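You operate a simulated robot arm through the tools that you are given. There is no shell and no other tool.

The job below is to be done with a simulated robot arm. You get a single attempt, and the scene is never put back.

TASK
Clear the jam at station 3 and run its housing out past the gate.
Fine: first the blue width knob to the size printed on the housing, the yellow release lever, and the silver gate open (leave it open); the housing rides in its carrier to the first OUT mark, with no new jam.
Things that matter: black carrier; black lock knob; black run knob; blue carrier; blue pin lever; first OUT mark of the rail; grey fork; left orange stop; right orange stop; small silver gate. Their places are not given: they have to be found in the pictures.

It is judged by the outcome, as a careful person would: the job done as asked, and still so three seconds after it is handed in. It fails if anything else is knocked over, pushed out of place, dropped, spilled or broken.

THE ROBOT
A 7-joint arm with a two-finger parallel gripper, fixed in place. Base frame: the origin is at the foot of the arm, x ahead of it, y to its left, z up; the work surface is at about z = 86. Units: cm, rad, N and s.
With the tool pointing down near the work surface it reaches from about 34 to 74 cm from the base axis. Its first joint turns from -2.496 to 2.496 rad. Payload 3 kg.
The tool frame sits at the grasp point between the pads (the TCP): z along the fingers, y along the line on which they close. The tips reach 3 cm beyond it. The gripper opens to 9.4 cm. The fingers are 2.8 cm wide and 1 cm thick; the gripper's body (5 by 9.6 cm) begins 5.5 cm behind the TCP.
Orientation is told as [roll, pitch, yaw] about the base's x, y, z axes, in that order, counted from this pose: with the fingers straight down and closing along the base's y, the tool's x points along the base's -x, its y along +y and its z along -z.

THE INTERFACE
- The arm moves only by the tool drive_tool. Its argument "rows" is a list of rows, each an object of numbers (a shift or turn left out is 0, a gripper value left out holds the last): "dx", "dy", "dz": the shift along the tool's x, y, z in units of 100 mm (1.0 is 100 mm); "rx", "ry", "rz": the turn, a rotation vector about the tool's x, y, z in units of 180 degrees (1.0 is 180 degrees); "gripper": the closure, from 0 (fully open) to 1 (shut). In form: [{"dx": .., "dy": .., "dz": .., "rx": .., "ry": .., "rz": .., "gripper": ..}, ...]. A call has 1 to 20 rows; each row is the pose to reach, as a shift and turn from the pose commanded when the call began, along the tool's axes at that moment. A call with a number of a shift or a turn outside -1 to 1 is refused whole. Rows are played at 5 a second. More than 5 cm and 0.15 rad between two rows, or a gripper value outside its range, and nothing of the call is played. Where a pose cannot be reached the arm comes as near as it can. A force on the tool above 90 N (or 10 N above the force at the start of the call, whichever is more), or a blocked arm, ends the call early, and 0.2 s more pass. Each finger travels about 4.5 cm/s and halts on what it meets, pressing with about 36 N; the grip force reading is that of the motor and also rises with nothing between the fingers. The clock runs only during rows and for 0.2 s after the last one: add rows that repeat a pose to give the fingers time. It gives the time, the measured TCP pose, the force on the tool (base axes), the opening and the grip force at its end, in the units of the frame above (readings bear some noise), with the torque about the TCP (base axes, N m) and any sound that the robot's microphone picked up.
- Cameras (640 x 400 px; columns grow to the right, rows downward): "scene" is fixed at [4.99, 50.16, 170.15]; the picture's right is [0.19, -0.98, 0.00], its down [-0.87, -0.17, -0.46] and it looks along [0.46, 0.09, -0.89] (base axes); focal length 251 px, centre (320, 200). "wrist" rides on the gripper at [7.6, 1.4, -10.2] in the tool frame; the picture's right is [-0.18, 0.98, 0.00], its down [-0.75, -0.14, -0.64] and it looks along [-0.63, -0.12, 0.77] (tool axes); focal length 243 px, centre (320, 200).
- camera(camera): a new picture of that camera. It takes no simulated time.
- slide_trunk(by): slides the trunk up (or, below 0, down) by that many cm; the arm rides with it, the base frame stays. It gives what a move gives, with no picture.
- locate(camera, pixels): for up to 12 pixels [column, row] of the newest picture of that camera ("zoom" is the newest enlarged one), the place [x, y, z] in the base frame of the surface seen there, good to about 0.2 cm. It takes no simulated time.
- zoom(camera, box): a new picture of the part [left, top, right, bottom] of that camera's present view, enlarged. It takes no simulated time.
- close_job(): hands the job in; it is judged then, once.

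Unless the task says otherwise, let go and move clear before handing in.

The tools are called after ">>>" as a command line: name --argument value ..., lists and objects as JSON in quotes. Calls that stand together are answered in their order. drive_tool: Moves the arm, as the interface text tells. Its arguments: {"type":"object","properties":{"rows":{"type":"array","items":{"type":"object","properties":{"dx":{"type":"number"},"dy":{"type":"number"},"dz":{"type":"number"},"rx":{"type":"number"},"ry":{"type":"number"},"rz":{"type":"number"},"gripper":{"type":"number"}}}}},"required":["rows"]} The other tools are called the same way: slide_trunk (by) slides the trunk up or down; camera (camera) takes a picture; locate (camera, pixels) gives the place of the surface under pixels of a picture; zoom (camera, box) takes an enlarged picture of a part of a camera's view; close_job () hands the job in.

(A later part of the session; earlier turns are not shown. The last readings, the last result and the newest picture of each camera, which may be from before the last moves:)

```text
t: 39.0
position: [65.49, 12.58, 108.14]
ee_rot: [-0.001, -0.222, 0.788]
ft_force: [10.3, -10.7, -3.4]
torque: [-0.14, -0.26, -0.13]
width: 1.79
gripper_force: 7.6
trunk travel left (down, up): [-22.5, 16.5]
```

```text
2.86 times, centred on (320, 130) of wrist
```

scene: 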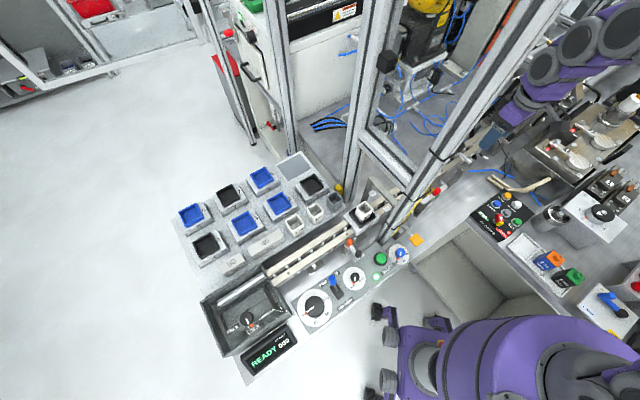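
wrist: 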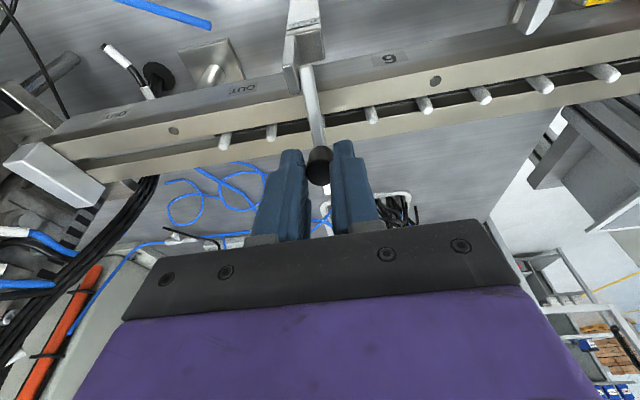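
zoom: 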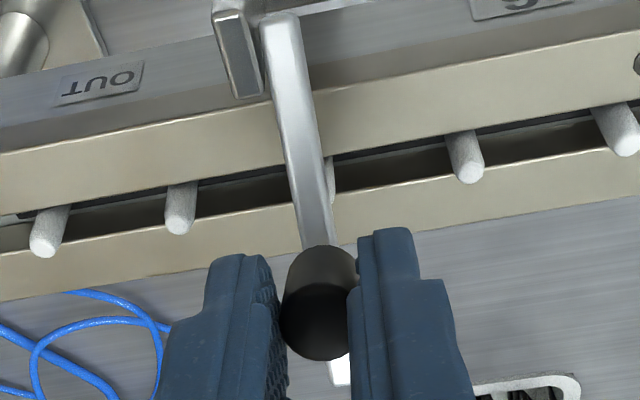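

The bar did lift: its end is now at z 105.2, about 22°. I'll squeeze firmer and continue along the arc.

>>> drive_tool --rows '[{"gripper": 1.0}, {"gripper": 1.0}, {"dx": 0.04, "dz": -0.034, "ry": -0.0111}, {"dx": 0.0792, "dz": -0.0672, "ry": -0.0222}, {"dx": 0.124, "dz": -0.095, "ry": -0.0333}, {"dx": 0.1691, "dz": -0.1209, "ry": -0.0444}, {"dx": 0.218, "dz": -0.141, "ry": -0.0555}, {"dx": 0.2674, "dz": -0.1596, "ry": -0.0667}]'

>>> camera --camera "wrist"

>>> zoom --camera "wrist" --box '[220, 40, 420, 240]'

```text
t: 40.8
position: [63.7, 10.65, 109.21]
ee_rot: [-0.007, -0.432, 0.788]
ft_force: [27.8, 2.4, 9.0]
torque: [0.96, -1.26, -0.09]
width: 1.73
gripper_force: 44.9
trunk travel left (down, up): [-22.5, 16.5]
```

```text
taken
```

wrist: 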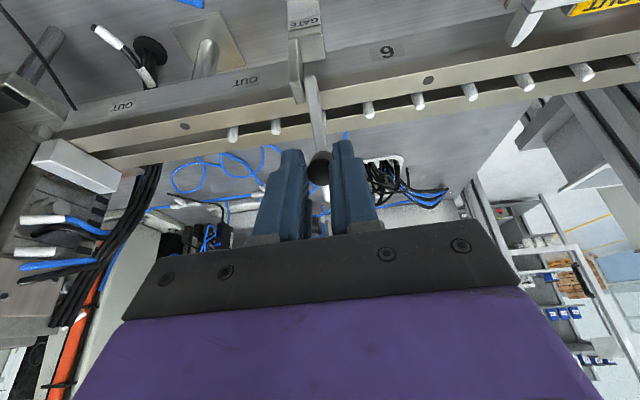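

```text
2.00 times, centred on (320, 140) of wrist
```

zoom: 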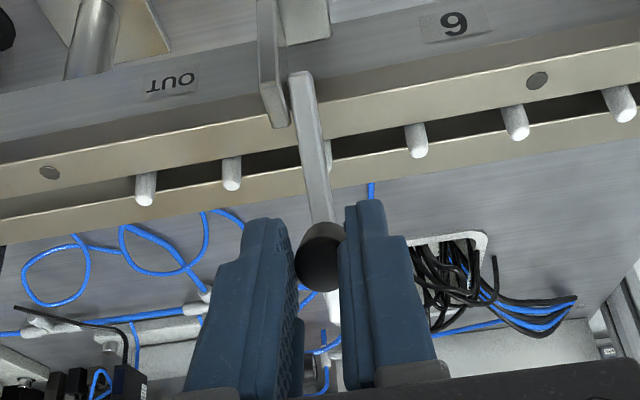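

The grip is firm and the gate is near 55°. I'll continue to about 95–100°.

>>> drive_tool --rows '[{"dx": 0.048, "dz": -0.022, "ry": -0.0111}, {"dx": 0.0969, "dz": -0.0437, "ry": -0.0222}, {"dx": 0.148, "dz": -0.058, "ry": -0.0333}, {"dx": 0.2002, "dz": -0.0714, "ry": -0.0444}, {"dx": 0.253, "dz": -0.077, "ry": -0.0555}, {"dx": 0.3069, "dz": -0.0822, "ry": -0.0667}, {"dx": 0.36, "dz": -0.079, "ry": -0.0778}]'

>>> camera --camera "wrist"

>>> zoom --camera "wrist" --box '[220, 40, 420, 240]'

```text
t: 42.4
position: [60.88, 7.97, 108.4]
ee_rot: [-0.004, -0.674, 0.788]
ft_force: [20.4, -3.0, 12.4]
torque: [0.85, -0.98, -0.34]
width: 1.71
gripper_force: 44.8
trunk travel left (down, up): [-22.5, 16.5]
```

```text
taken
```

wrist: 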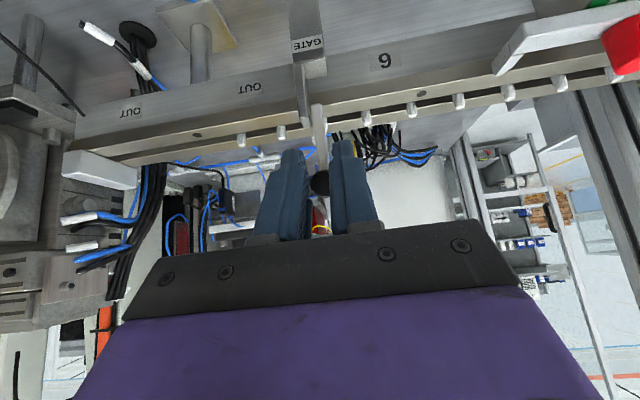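

```text
2.00 times, centred on (320, 140) of wrist
```

zoom: 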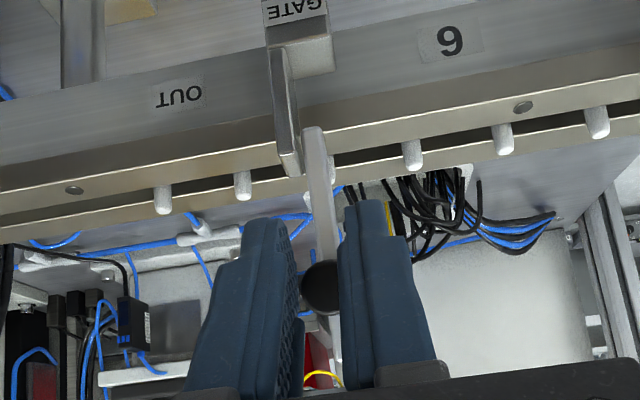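

The side view clearly shows 6, OUT and OUT on the rail. I'll check the bar's angle now.

>>> locate --camera "wrist" --pixels '[[316, 106], [319, 130], [321, 155], [321, 180], [327, 217], [250, 87], [131, 111], [385, 60]]'

>>> camera --camera "scene"

```text
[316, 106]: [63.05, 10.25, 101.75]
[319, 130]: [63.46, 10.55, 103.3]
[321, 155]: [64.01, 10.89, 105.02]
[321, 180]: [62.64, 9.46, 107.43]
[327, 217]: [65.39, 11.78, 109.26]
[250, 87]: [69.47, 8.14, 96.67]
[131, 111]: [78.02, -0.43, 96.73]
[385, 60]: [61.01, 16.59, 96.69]
```

```text
taken
```

scene: 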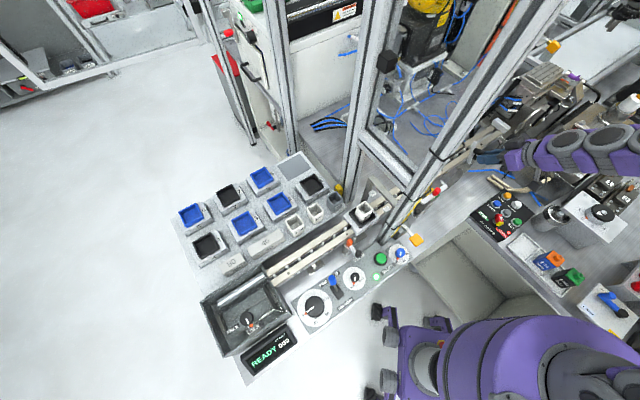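

The bar is at about 70°, so I'll keep going about 30° more along the arc.

>>> drive_tool --rows '[{"dx": 0.06, "dz": -0.04, "ry": -0.011}, {"dx": 0.12, "dz": -0.075, "ry": -0.022}, {"dx": 0.18, "dz": -0.103, "ry": -0.033}, {"dx": 0.24, "dz": -0.122, "ry": -0.044}, {"dx": 0.29, "dz": -0.135, "ry": -0.055}, {"dx": 0.328, "dz": -0.143, "ry": -0.0667}]'

>>> camera --camera "wrist"

>>> zoom --camera "wrist" --box '[220, 40, 420, 240]'

>>> locate --camera "wrist" --pixels '[[318, 118], [320, 135], [322, 155], [323, 180], [326, 200], [327, 217]]'

```text
t: 43.8
position: [58.8, 6.0, 107.74]
ee_rot: [0.002, -0.852, 0.79]
ft_force: [0.2, -1.2, 1.1]
torque: [-0.02, -0.01, 0.0]
width: 0.0
gripper_force: 32.5
out of reach, approached as far as the arm can: row 5, 6
trunk travel left (down, up): [-22.5, 16.5]
```

```text
taken
```

wrist: 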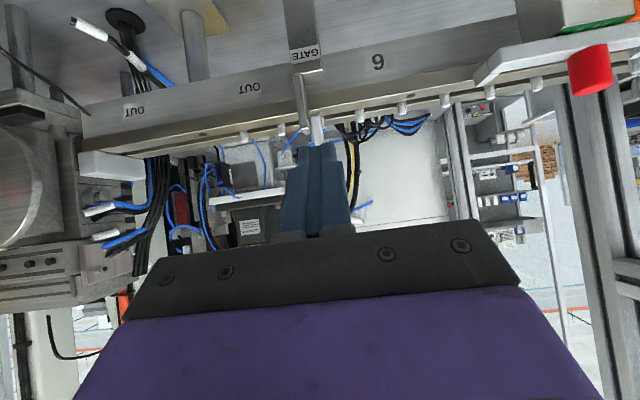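

```text
2.00 times, centred on (320, 140) of wrist
```

zoom: 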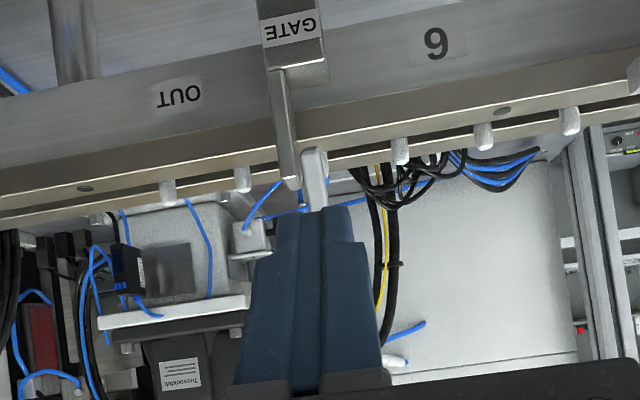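

```text
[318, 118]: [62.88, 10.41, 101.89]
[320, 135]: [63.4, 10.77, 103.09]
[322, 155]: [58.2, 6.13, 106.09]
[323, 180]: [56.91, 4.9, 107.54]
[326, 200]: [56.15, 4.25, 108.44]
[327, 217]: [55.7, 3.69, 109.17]
```

The knob slipped out of the fingers. I'll back away and see where the gate rests.

>>> drive_tool --rows '[{"dz": -0.3}, {"dz": -0.6}, {"dz": -0.9}]'

>>> camera --camera "wrist"

>>> zoom --camera "wrist" --box '[260, 60, 380, 160]'

>>> zoom --camera "scene" --box '[430, 110, 510, 180]'

```text
t: 44.6
position: [53.6, 0.94, 113.51]
ee_rot: [-0.005, -0.885, 0.79]
ft_force: [0.0, 0.8, 0.5]
torque: [0.03, -0.01, 0.03]
width: 0.0
gripper_force: 33.2
trunk travel left (down, up): [-22.5, 16.5]
```

```text
taken
```

wrist: 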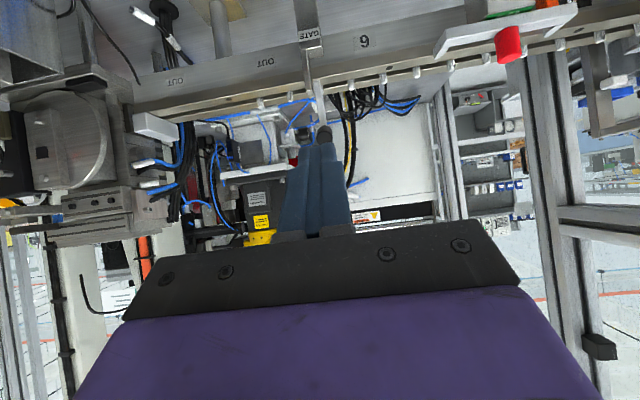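

```text
4.00 times, centred on (320, 110) of wrist
```

zoom: 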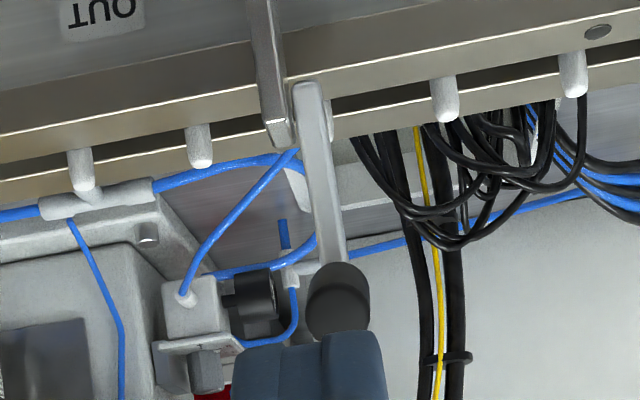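

```text
5.71 times, centred on (470, 145) of scene
```

zoom: 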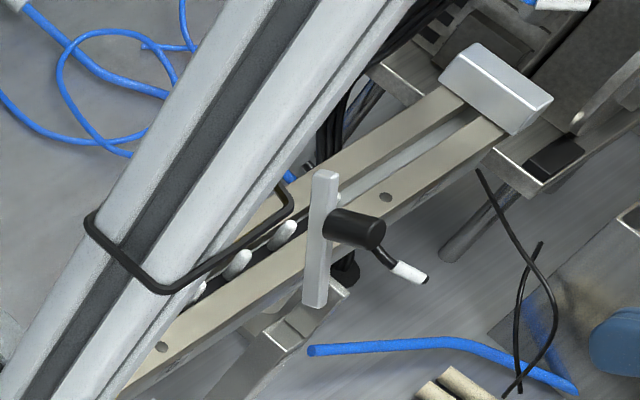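

The gate is standing up in the scene zoom. I'll measure its tilt from the scene picture.

>>> locate --camera "zoom" --pixels '[[312, 295], [318, 240], [325, 180], [360, 228], [380, 235], [330, 230], [322, 172]]'

>>> locate --camera "wrist" --pixels '[[319, 90], [322, 105], [325, 120], [324, 134]]'

```text
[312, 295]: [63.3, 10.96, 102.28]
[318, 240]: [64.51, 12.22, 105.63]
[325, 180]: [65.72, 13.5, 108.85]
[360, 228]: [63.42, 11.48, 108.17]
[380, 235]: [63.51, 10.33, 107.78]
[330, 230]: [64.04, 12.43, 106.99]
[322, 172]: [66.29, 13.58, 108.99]
```

```text
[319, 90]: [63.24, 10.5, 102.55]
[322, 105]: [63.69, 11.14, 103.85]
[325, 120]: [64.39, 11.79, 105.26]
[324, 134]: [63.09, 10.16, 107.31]
```

The bar rests at about 62°, so it isn't fully open and would foul the housing. I'll straighten the tool, go over the bar with closed fingers and push it further toward the base side.

>>> drive_tool --rows '[{"dx": -0.06, "dz": -0.05, "ry": 0.046}, {"dx": -0.12, "dz": -0.1, "ry": 0.092}, {"dx": -0.18, "dz": -0.15, "ry": 0.138}, {"dx": -0.23, "dz": -0.19, "ry": 0.184}, {"dx": -0.23, "dz": -0.19, "ry": 0.23}, {"dx": -0.23, "dz": -0.19, "ry": 0.276}, {"dx": -0.23, "dz": -0.19, "ry": 0.2817}]'

>>> camera --camera "wrist"

```text
t: 46.2
position: [53.66, 1.24, 116.38]
ee_rot: [-0.005, 0.002, 0.788]
ft_force: [-0.2, 0.0, -0.1]
torque: [-0.01, 0.01, -0.02]
width: 0.0
gripper_force: 33.1
trunk travel left (down, up): [-22.5, 16.5]
```

```text
taken
```

wrist: 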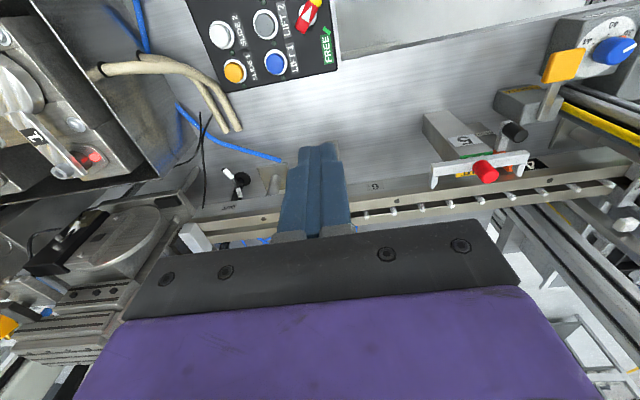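

I'll cross over the bar at a safe height (tips z 113), then descend behind it.

>>> drive_tool --rows '[{"dx": -0.35}, {"dx": -0.7}, {"dx": -1.0}]'

>>> drive_tool --rows '[{"dx": -0.35}, {"dx": -0.7}, {"dx": -1.0}]'

>>> drive_tool --rows '[{"dz": 0.3}, {"dz": 0.5}, {"dz": 0.69}]'

>>> camera --camera "wrist"

>>> zoom --camera "wrist" --box '[220, 40, 420, 240]'

>>> zoom --camera "scene" --box '[430, 90, 530, 180]'

```text
t: 47.0
position: [60.86, 8.52, 116.3]
ee_rot: [-0.003, 0.003, 0.786]
ft_force: [-0.2, 0.2, 0.1]
torque: [0.0, -0.02, -0.02]
width: 0.0
gripper_force: 33.2
trunk travel left (down, up): [-22.5, 16.5]
```

```text
t: 47.8
position: [67.99, 15.65, 116.22]
ee_rot: [-0.003, 0.003, 0.786]
ft_force: [0.4, -0.5, -0.3]
torque: [0.01, 0.01, -0.01]
width: 0.0
gripper_force: 33.3
trunk travel left (down, up): [-22.5, 16.5]
```

```text
t: 48.6
position: [67.94, 15.67, 109.31]
ee_rot: [-0.003, 0.0, 0.786]
ft_force: [0.6, -0.7, -0.7]
torque: [0.04, 0.02, -0.01]
width: 0.0
gripper_force: 32.7
trunk travel left (down, up): [-22.5, 16.5]
```

```text
taken
```

wrist: 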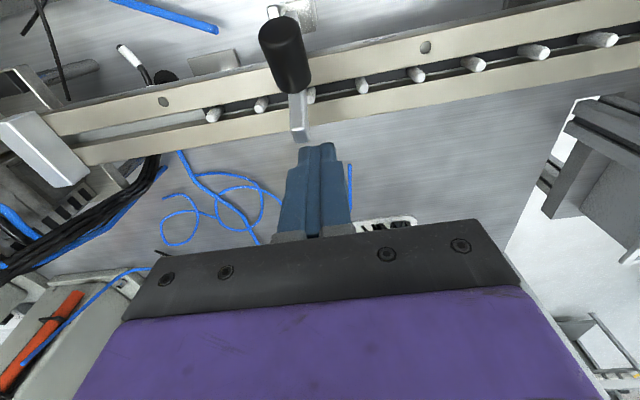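

```text
2.00 times, centred on (320, 140) of wrist
```

zoom: 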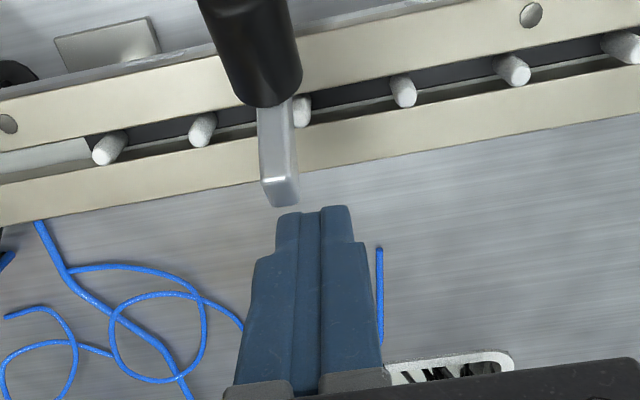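

```text
4.44 times, centred on (480, 135) of scene
```

zoom: 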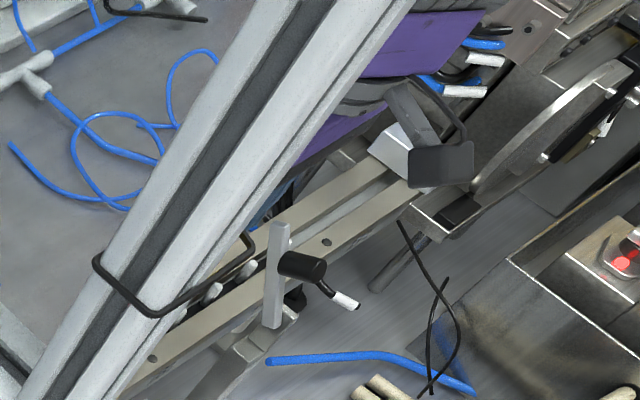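

The fingers are behind the bar but slightly off to the upstream side. I'll shift 0.7 cm downstream and pull the bar toward the base.

>>> drive_tool --rows '[{"dy": -0.07}, {"dy": -0.07, "dx": 0.08}, {"dy": -0.07, "dx": 0.16}, {"dy": -0.07, "dx": 0.24}, {"dy": -0.07, "dx": 0.32}, {"dy": -0.07, "dx": 0.4}]'

>>> camera --camera "wrist"

>>> zoom --camera "scene" --box '[430, 90, 530, 180]'

```text
t: 50.0
position: [65.37, 12.05, 109.93]
ee_rot: [-0.007, -0.004, 0.785]
ft_force: [2.8, 1.0, 33.1]
torque: [-0.19, 0.55, 0.0]
width: 0.0
gripper_force: 33.0
trunk travel left (down, up): [-22.5, 16.5]
```

```text
taken
```

wrist: 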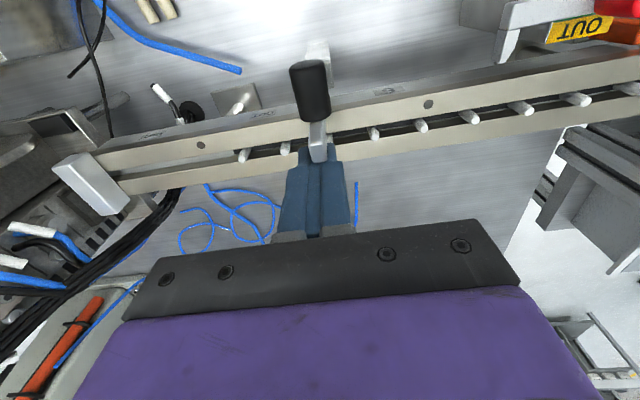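

```text
4.44 times, centred on (480, 135) of scene
```

zoom: 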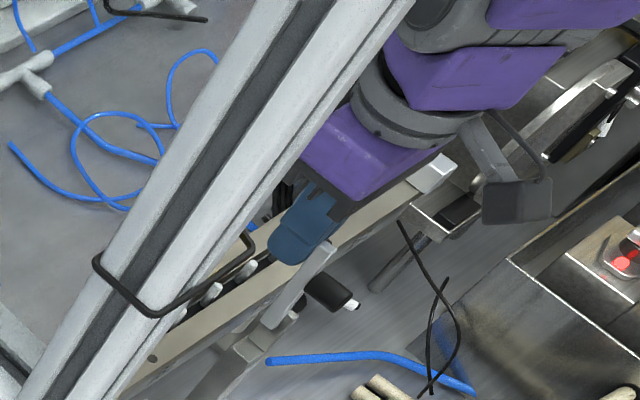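

Upward force of 33 N suggests the fingertips ride on the bar. I'll measure where the bar is.

>>> zoom --camera "wrist" --box '[260, 40, 380, 200]'

>>> locate --camera "wrist" --pixels '[[312, 75], [310, 100], [316, 130], [318, 145], [318, 158], [305, 155], [330, 155], [315, 45]]'

>>> locate --camera "zoom" --pixels '[[300, 200]]'

>>> zoom --camera "scene" --box '[460, 120, 520, 170]'

```text
2.50 times, centred on (320, 120) of wrist
```

zoom: 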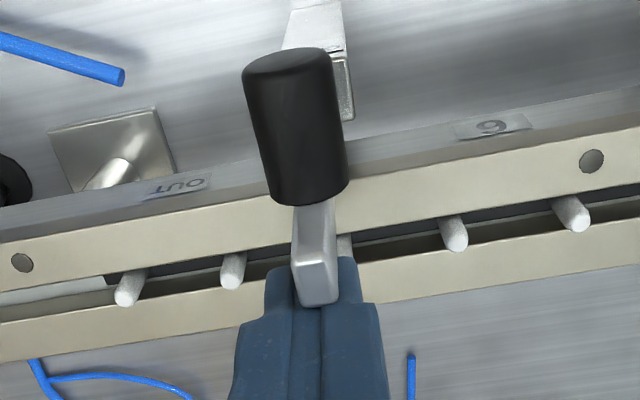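

```text
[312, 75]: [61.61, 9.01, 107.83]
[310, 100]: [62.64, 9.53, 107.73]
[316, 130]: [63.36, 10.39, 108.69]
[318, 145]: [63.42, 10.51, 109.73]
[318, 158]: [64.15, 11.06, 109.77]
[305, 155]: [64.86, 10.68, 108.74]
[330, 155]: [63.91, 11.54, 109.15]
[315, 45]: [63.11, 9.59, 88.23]
```

```text
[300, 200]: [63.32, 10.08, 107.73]
```

```text
8.00 times, centred on (490, 145) of scene
```

zoom: 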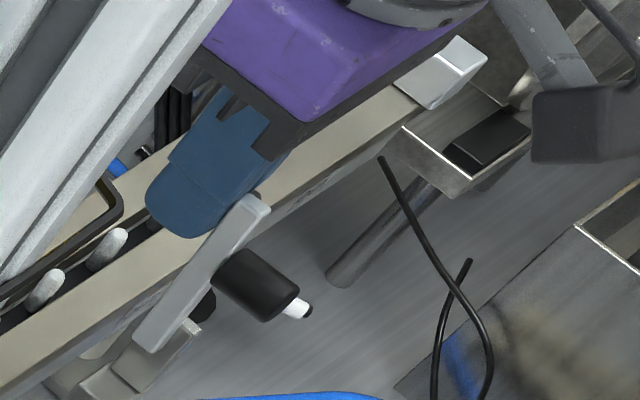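

The bar is now about vertical (tip (63.8,10.8,109.8)), and the vertical force looks like friction. I'll push a little further past vertical.

>>> drive_tool --rows '[{"dx": 0.05, "dz": -0.03}, {"dx": 0.1, "dz": -0.03}, {"dx": 0.15, "dz": -0.03}, {"dx": 0.2, "dz": -0.03}]'

>>> zoom --camera "wrist" --box '[260, 40, 380, 200]'

>>> zoom --camera "scene" --box '[460, 120, 520, 170]'

```text
t: 51.0
position: [64.66, 11.49, 109.5]
ee_rot: [-0.008, 0.0, 0.788]
ft_force: [41.3, 34.1, 4.9]
torque: [1.33, -0.84, 0.15]
width: 0.01
gripper_force: 33.2
trunk travel left (down, up): [-22.5, 16.5]
```

```text
2.50 times, centred on (320, 120) of wrist
```

zoom: 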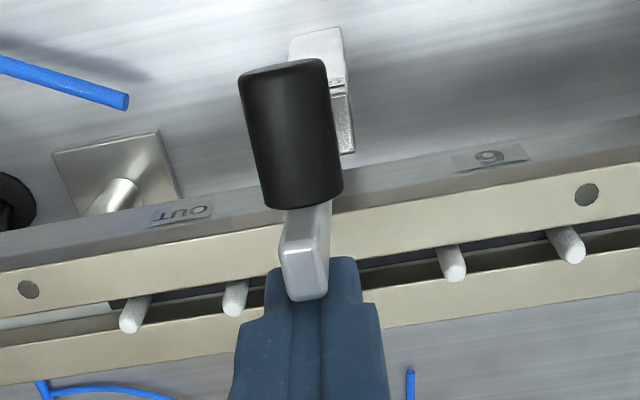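

```text
8.00 times, centred on (490, 145) of scene
```

zoom: 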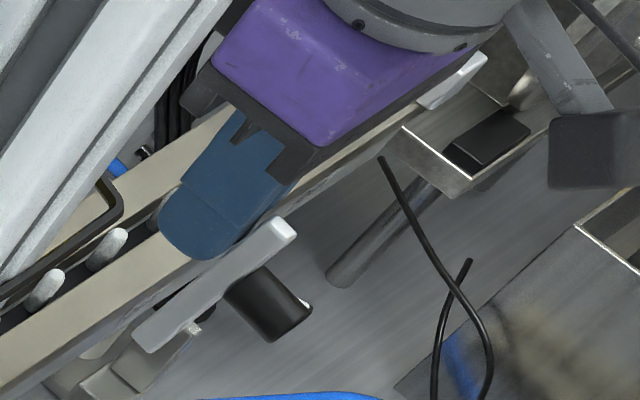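

Horizontal resistance is 53 N, so the gate is at its end stop past vertical. I'll back off, lift and verify it stays.

>>> drive_tool --rows '[{"dx": -0.15}, {"dx": -0.3, "dz": -0.2}, {"dx": -0.3, "dz": -0.6}, {"dx": -0.3, "dz": -0.9}]'

>>> zoom --camera "scene" --box '[440, 110, 520, 170]'

>>> camera --camera "wrist"

```text
t: 52.0
position: [66.22, 13.54, 118.6]
ee_rot: [-0.006, 0.008, 0.786]
ft_force: [0.0, -0.1, -0.5]
torque: [-0.05, -0.03, 0.0]
width: 0.02
gripper_force: 33.3
trunk travel left (down, up): [-22.5, 16.5]
```

```text
6.67 times, centred on (480, 140) of scene
```

zoom: 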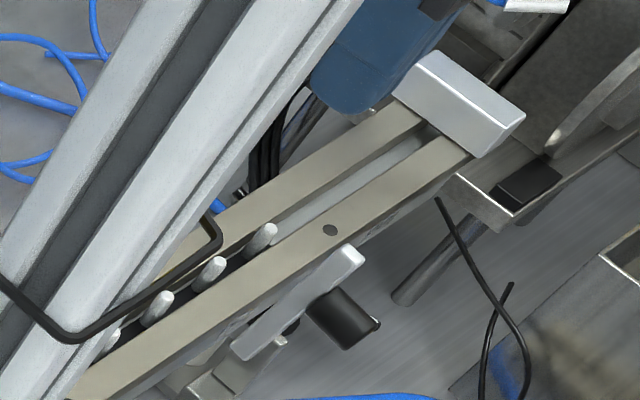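

```text
taken
```

wrist: 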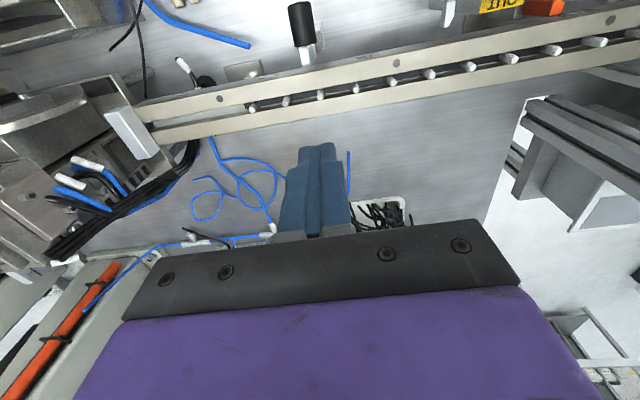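

The gate is open and stays. Now I'll inspect the right stop and the station 5 fork closely before moving the carrier.

>>> drive_tool --rows '[{"dx": 0.2, "dy": 0.3}, {"dx": 0.4, "dy": 0.6}, {"dx": 0.6, "dy": 0.95}]'

>>> drive_tool --rows '[{"dx": 0.2, "dy": 0.3}, {"dx": 0.5, "dy": 0.6}, {"dx": 0.76, "dy": 0.9}, {"dx": 0.76, "dy": 0.9, "dz": 0.4}, {"dx": 0.76, "dy": 0.9, "dz": 0.8}]'

>>> drive_tool --rows '[{"dy": 0.35}, {"dy": 0.7}]'

>>> camera --camera "wrist"

>>> zoom --camera "wrist" --box '[240, 60, 400, 240]'

>>> zoom --camera "wrist" --box '[60, 60, 280, 240]'

```text
t: 52.8
position: [55.15, 15.92, 118.76]
ee_rot: [-0.009, 0.001, 0.787]
ft_force: [-0.6, -0.4, 0.8]
torque: [-0.02, -0.05, -0.05]
width: 0.0
gripper_force: 32.9
trunk travel left (down, up): [-22.5, 16.5]
```

```text
t: 54.0
position: [43.58, 16.16, 110.7]
ee_rot: [-0.003, -0.002, 0.787]
ft_force: [0.2, -0.1, 0.1]
torque: [-0.01, -0.02, 0.01]
width: 0.01
gripper_force: 33.1
trunk travel left (down, up): [-22.5, 16.5]
```

```text
t: 54.6
position: [38.5, 21.55, 110.65]
ee_rot: [-0.006, 0.001, 0.785]
ft_force: [-0.2, 0.1, -0.3]
torque: [0.02, -0.02, -0.01]
width: 0.01
gripper_force: 32.7
trunk travel left (down, up): [-22.5, 16.5]
```

```text
taken
```

wrist: 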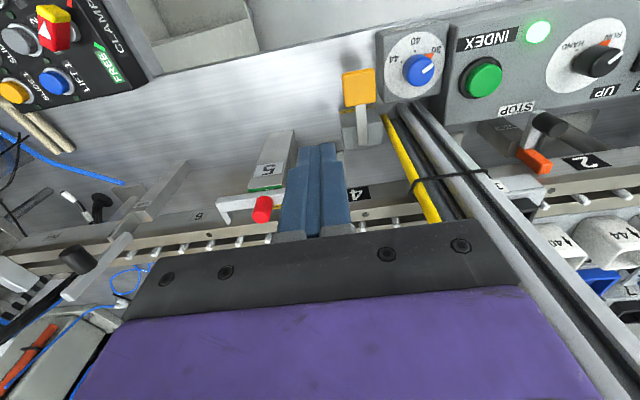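

```text
2.22 times, centred on (320, 150) of wrist
```

zoom: 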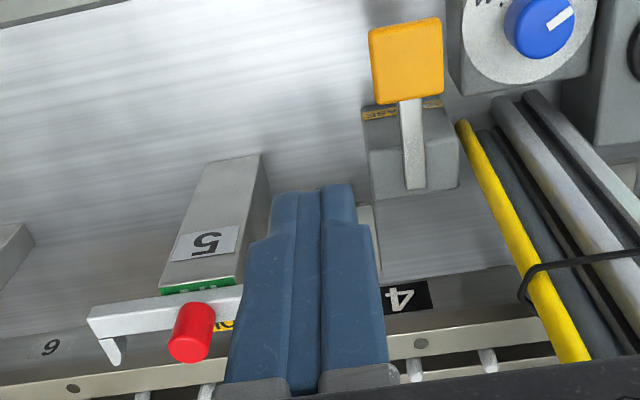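

```text
2.22 times, centred on (170, 150) of wrist
```

zoom: 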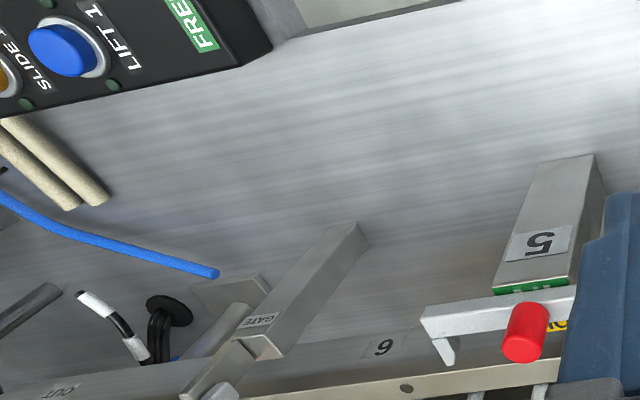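

The closed fingers block the view of the stop. I'll open the gripper and look again.

>>> drive_tool --rows '[{"gripper": 0.5}, {"gripper": 0.2}, {"gripper": 0.0}, {"gripper": 0.0}, {"gripper": 0.0}]'

>>> zoom --camera "wrist" --box '[240, 120, 400, 240]'

>>> drive_tool --rows '[{"dx": 0.1, "dy": -0.35}, {"dx": 0.1, "dy": -0.7}]'

>>> camera --camera "wrist"

>>> zoom --camera "wrist" --box '[240, 120, 420, 240]'

```text
t: 55.8
position: [38.69, 21.2, 110.78]
ee_rot: [-0.004, 0.0, 0.786]
ft_force: [0.4, 0.1, 0.3]
torque: [0.01, 0.04, 0.01]
width: 9.39
gripper_force: 0.1
trunk travel left (down, up): [-22.5, 16.5]
```

```text
3.33 times, centred on (320, 180) of wrist
```

zoom: 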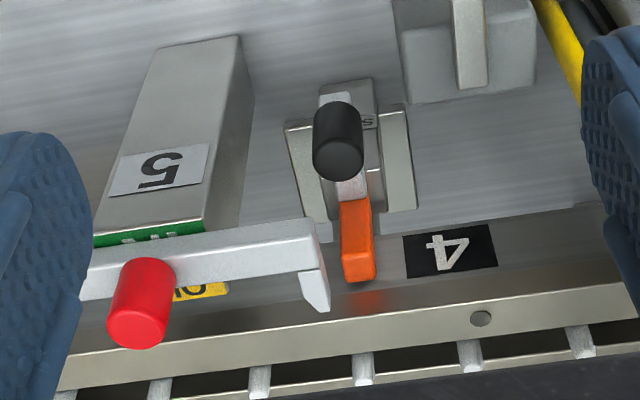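

```text
t: 56.4
position: [42.79, 15.26, 110.77]
ee_rot: [-0.003, 0.001, 0.788]
ft_force: [-0.4, -0.1, 0.5]
torque: [0.03, -0.01, -0.02]
width: 9.4
gripper_force: 0.2
trunk travel left (down, up): [-22.5, 16.5]
```

```text
taken
```

wrist: 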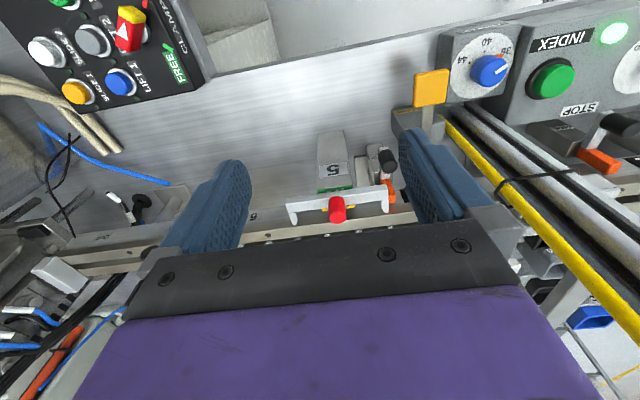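

```text
3.33 times, centred on (330, 180) of wrist
```

zoom: 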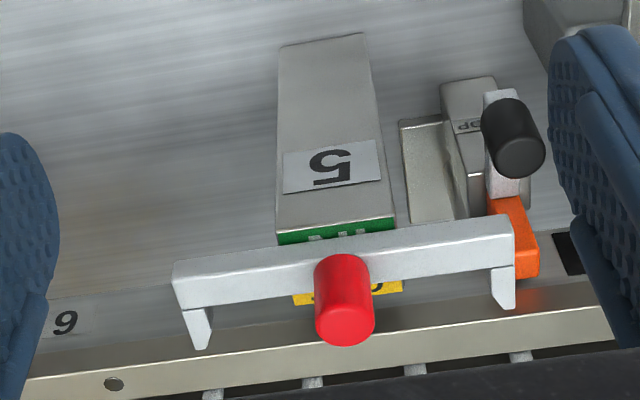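

I'll measure fork prongs and stop tip positions against the rail edge, and the carrier's near-side geometry.

>>> locate --camera "zoom" --pixels '[[205, 345], [200, 310], [510, 305], [500, 280], [190, 280], [345, 260], [345, 300], [530, 270], [520, 210], [515, 140], [350, 290], [330, 240]]'

>>> zoom --camera "scene" --box '[330, 190, 400, 250]'

>>> locate --camera "zoom" --pixels '[[250, 310], [290, 330], [420, 210], [180, 280], [330, 270], [150, 140], [270, 60], [360, 160]]'

```text
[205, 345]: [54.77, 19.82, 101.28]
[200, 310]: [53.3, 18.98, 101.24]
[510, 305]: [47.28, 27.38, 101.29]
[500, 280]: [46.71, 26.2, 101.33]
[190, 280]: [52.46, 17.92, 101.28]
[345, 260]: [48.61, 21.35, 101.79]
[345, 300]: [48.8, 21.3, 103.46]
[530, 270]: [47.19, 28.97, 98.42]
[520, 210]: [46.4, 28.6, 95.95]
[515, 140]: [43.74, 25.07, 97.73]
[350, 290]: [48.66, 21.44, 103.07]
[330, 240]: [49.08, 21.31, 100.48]
```

```text
6.67 times, centred on (365, 220) of scene
```

zoom: 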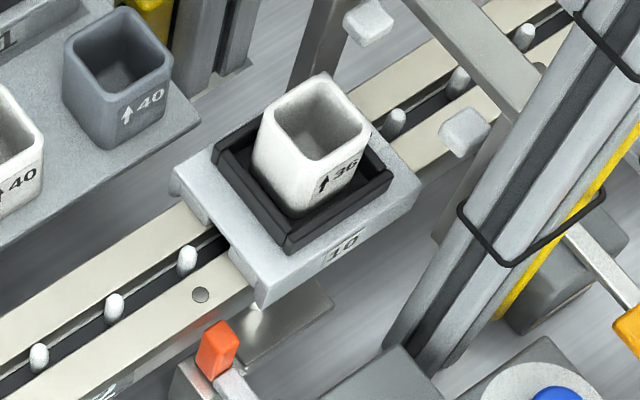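

```text
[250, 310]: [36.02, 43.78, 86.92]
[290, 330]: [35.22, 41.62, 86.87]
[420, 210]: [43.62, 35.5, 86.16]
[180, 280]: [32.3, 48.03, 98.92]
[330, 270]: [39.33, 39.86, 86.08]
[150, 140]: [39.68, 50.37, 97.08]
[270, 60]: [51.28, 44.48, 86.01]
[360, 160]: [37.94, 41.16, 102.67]
```

Fork prong tips reach only u≈52.8 (perpendicular coordinate), while the rail edge is at u≈54.5. I need the carrier's skirt depth relative to the stops' orange tips (z≤98.4), so I'll go back near station 3 for a close look.

>>> drive_tool --rows '[{"dx": 0.2, "dy": 0.3}, {"dx": 0.4, "dy": 0.6}, {"dx": 0.5, "dy": 0.95}]'

>>> drive_tool --rows '[{"dy": 0.35}, {"dy": 0.7}, {"dy": 1.0}]'

>>> drive_tool --rows '[{"dy": 0.35}, {"dy": 0.5}]'

>>> camera --camera "wrist"

>>> zoom --camera "wrist" --box '[250, 110, 400, 240]'

>>> zoom --camera "wrist" --box '[370, 40, 600, 220]'

```text
t: 57.2
position: [32.36, 18.83, 110.71]
ee_rot: [-0.006, -0.001, 0.785]
ft_force: [0.0, -0.2, 0.6]
torque: [0.02, -0.02, 0.01]
width: 9.41
gripper_force: 0.0
trunk travel left (down, up): [-22.5, 16.5]
```

```text
t: 58.0
position: [25.26, 26.01, 110.64]
ee_rot: [-0.006, 0.001, 0.785]
ft_force: [-0.7, -0.2, -0.5]
torque: [0.02, -0.01, 0.0]
width: 9.4
gripper_force: 0.1
trunk travel left (down, up): [-22.5, 16.5]
```

```text
t: 58.6
position: [21.93, 29.75, 110.53]
ee_rot: [-0.005, 0.002, 0.784]
ft_force: [-0.3, -0.2, -0.7]
torque: [-0.04, -0.01, 0.01]
width: 9.38
gripper_force: 0.1
trunk travel left (down, up): [-22.5, 16.5]
```

```text
taken
```

wrist: 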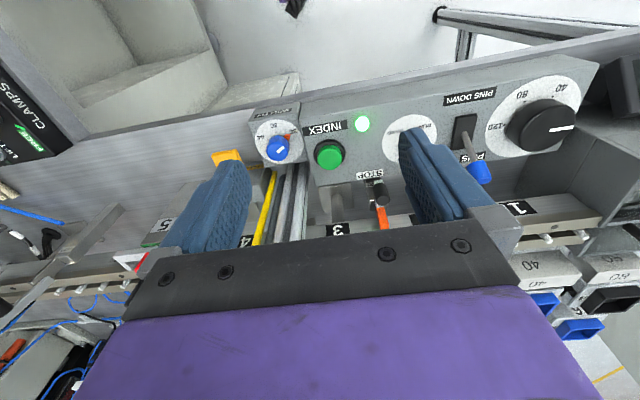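

```text
3.08 times, centred on (325, 175) of wrist
```

zoom: 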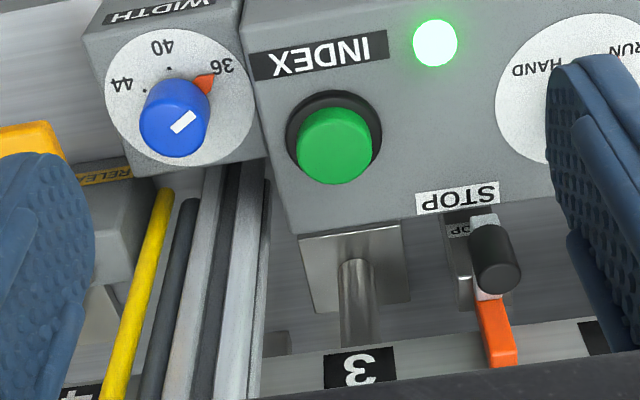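

```text
2.22 times, centred on (485, 130) of wrist
```

zoom: 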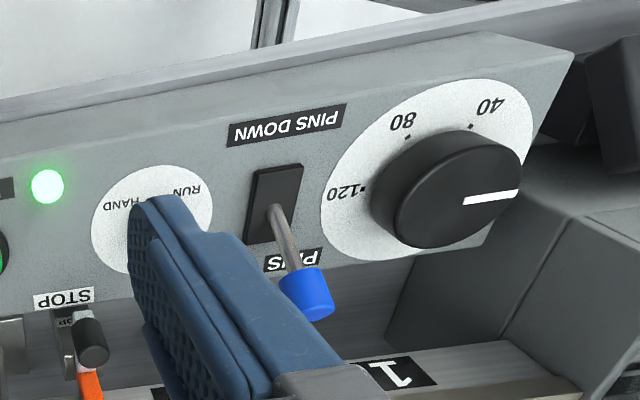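

I'll raise the camera 10 cm so the carrier comes into view between the fingers.

>>> drive_tool --rows '[{"dz": -0.4}, {"dz": -0.8}, {"dz": -1.0}]'

>>> camera --camera "wrist"

>>> zoom --camera "wrist" --box '[270, 120, 420, 240]'

```text
t: 59.4
position: [21.92, 29.25, 120.56]
ee_rot: [-0.004, 0.001, 0.786]
ft_force: [0.0, -0.5, 0.0]
torque: [0.01, 0.01, 0.01]
width: 9.42
gripper_force: 0.2
trunk travel left (down, up): [-22.5, 16.5]
```

```text
taken
```

wrist: 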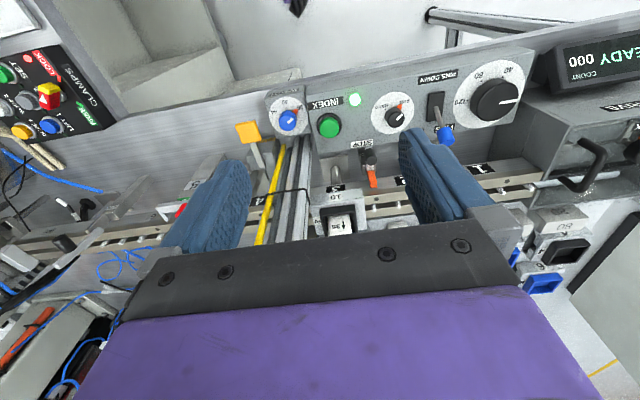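

```text
3.33 times, centred on (345, 180) of wrist
```

zoom: 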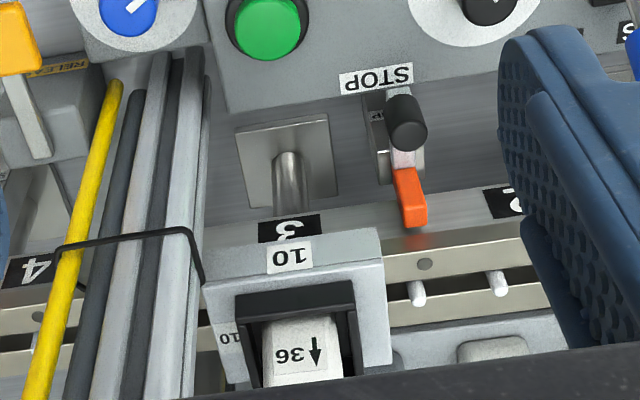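

Now the carrier's near face ("10" label) is visible. I'll locate its edges relative to the left stop.

>>> locate --camera "zoom" --pixels '[[290, 258], [270, 245], [378, 240], [360, 245], [205, 285], [210, 255], [410, 220], [405, 180], [425, 262], [300, 285], [290, 225], [330, 242]]'

>>> zoom --camera "wrist" --box '[310, 160, 390, 240]'

```text
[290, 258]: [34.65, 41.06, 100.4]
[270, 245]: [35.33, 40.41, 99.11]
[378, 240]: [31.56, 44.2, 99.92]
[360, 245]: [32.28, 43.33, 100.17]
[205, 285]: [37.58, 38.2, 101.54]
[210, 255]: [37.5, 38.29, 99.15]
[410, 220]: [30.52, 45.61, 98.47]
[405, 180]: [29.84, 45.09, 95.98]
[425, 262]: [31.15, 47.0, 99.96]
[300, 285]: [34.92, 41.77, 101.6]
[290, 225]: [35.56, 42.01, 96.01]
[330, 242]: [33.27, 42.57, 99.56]
```

```text
5.00 times, centred on (350, 200) of wrist
```

zoom: 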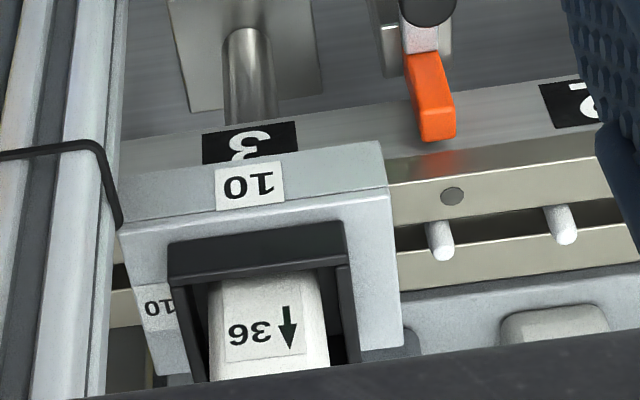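

The carrier's near face is at u≈53.5, z 99.0–101.6. The orange tip tops out at about 98.5, so it looks retracted just below the carrier. I'll look at the tray/drive unit visible at right and at the right stop from here.

>>> zoom --camera "wrist" --box '[500, 40, 640, 220]'

>>> zoom --camera "scene" --box '[195, 260, 305, 360]'

>>> zoom --camera "wrist" --box '[80, 150, 300, 250]'

```text
2.22 times, centred on (570, 130) of wrist
```

zoom: 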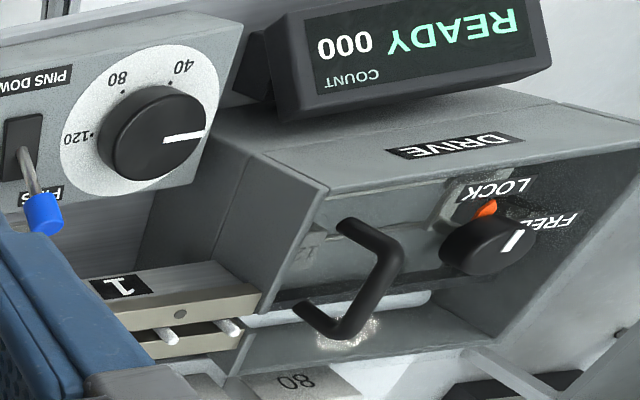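

```text
4.00 times, centred on (250, 310) of scene
```

zoom: 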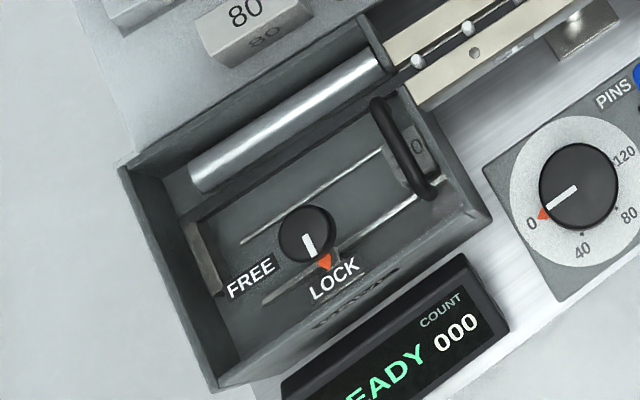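

```text
2.91 times, centred on (190, 200) of wrist
```

zoom: 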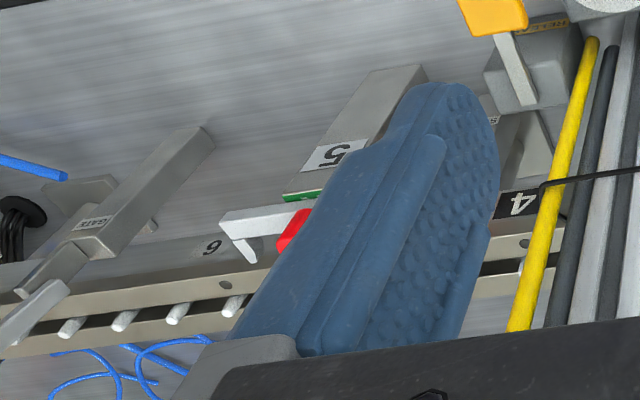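

The DRIVE unit shows LOCK, the panel shows RUN, PINS UP and READY with a green lamp. The pin bar is at 0 with 12 cm of free travel, so pressing INDEX should advance the carrier one station. The stops are below the carrier and the fork is out. I'll check the jaws and path from above first.

>>> camera --camera "scene"

>>> zoom --camera "scene" --box '[345, 180, 405, 225]'

>>> locate --camera "zoom" --pixels '[[285, 150], [455, 225], [200, 150], [330, 60], [440, 95], [250, 40], [300, 120], [325, 330], [240, 250], [330, 210]]'

>>> zoom --camera "scene" --box '[320, 270, 380, 310]'

```text
taken
```

scene: 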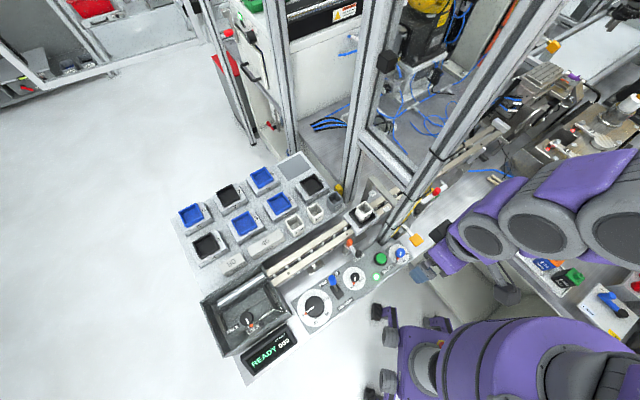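

```text
8.89 times, centred on (375, 202) of scene
```

zoom: 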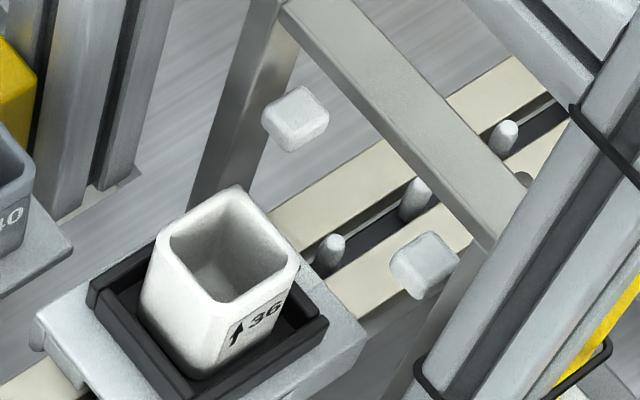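

```text
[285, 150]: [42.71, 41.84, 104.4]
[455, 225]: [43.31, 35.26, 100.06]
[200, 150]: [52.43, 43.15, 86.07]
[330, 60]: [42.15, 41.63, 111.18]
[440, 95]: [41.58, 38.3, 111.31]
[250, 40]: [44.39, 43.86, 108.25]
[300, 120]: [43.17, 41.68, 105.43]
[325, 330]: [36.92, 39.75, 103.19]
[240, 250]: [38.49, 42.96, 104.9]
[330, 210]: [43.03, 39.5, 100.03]
```

```text
10.00 times, centred on (350, 290) of scene
```

zoom: 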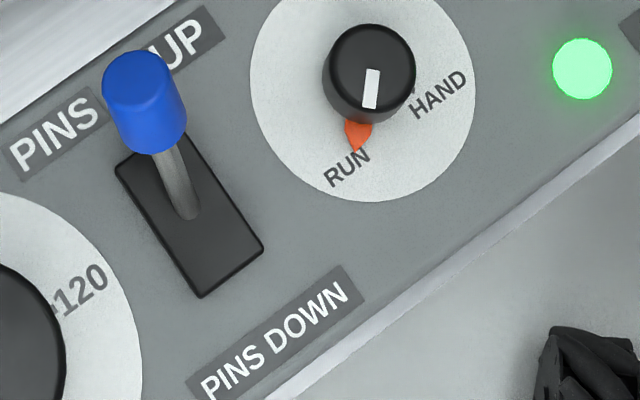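

The portal clears the housing (bar z≈111) and the jaws are set. Now I'll close the fingers, tilt 15° and hover over the INDEX button.

>>> drive_tool --rows '[{"gripper": 0.5, "ry": -0.0417}, {"gripper": 1.0, "ry": -0.0833}, {"gripper": 1.0, "ry": -0.0833}, {"gripper": 1.0, "ry": -0.0833}, {"gripper": 1.0, "ry": -0.0833}]'

```text
t: 60.6
position: [21.93, 29.53, 120.56]
ee_rot: [-0.005, -0.262, 0.787]
ft_force: [-0.5, 0.2, -0.4]
torque: [0.02, -0.01, -0.01]
width: 0.0
gripper_force: 9.7
trunk travel left (down, up): [-22.5, 16.5]
```

>>> drive_tool --rows '[{"dx": -0.055, "dz": 0.31}, {"dx": -0.11, "dz": 0.62}, {"dx": -0.166, "dy": 0.013, "dz": 0.925}]'

>>> drive_tool --rows '[{"dx": -0.055, "dz": 0.29}, {"dx": -0.11, "dz": 0.58}, {"dx": -0.166, "dy": 0.013, "dz": 0.873}]'

>>> camera --camera "wrist"

>>> camera --camera "scene"

```text
t: 61.4
position: [24.84, 32.64, 112.01]
ee_rot: [-0.004, -0.259, 0.789]
ft_force: [0.0, -0.1, 0.5]
torque: [0.02, -0.03, -0.01]
width: 0.0
gripper_force: 33.1
trunk travel left (down, up): [-22.5, 16.5]
```

```text
t: 62.2
position: [27.51, 35.48, 103.93]
ee_rot: [-0.006, -0.261, 0.786]
ft_force: [0.6, 0.1, 0.1]
torque: [0.0, 0.01, 0.01]
width: 0.0
gripper_force: 32.9
trunk travel left (down, up): [-22.5, 16.5]
```

```text
taken
```

wrist: 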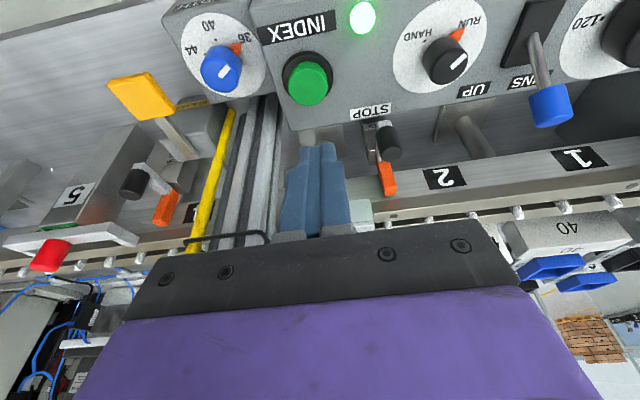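

```text
taken
```

scene: 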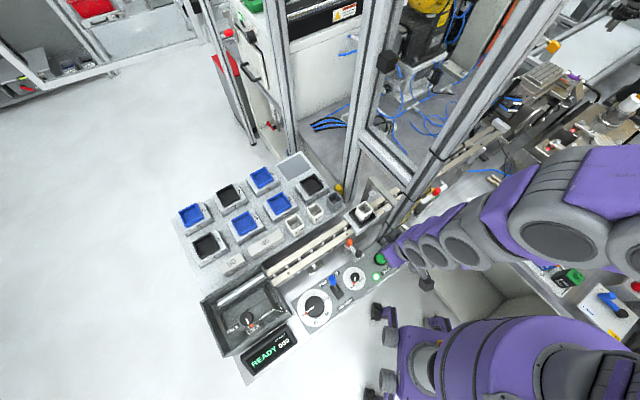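

The fingertips are near (28.1,36.0). I'll re-measure the button top.

>>> locate --camera "wrist" --pixels '[[307, 72], [296, 84], [320, 82], [308, 100], [308, 86], [340, 60]]'

```text
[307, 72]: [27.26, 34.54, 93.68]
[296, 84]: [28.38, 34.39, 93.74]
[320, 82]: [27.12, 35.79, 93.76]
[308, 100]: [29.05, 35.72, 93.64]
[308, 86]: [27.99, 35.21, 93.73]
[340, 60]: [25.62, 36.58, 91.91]
```

The button centre is (28.1,35.1,93.7). I'll correct and descend to just above it.

>>> drive_tool --rows '[{"dx": 0.06, "dy": -0.069, "dz": 0.0}, {"dx": 0.1, "dy": -0.069, "dz": 0.22}, {"dx": 0.17, "dy": -0.069, "dz": 0.42}, {"dx": 0.218, "dy": -0.069, "dz": 0.57}]'

>>> zoom --camera "wrist" --box '[220, 40, 420, 240]'

```text
t: 63.2
position: [27.51, 34.03, 98.0]
ee_rot: [-0.004, -0.261, 0.785]
ft_force: [0.4, 0.0, 0.0]
torque: [-0.04, -0.01, 0.01]
width: 0.01
gripper_force: 33.3
trunk travel left (down, up): [-22.5, 16.5]
```

```text
2.00 times, centred on (320, 140) of wrist
```

zoom: 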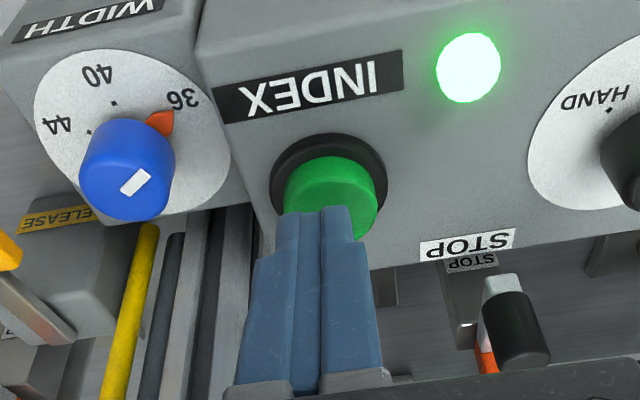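

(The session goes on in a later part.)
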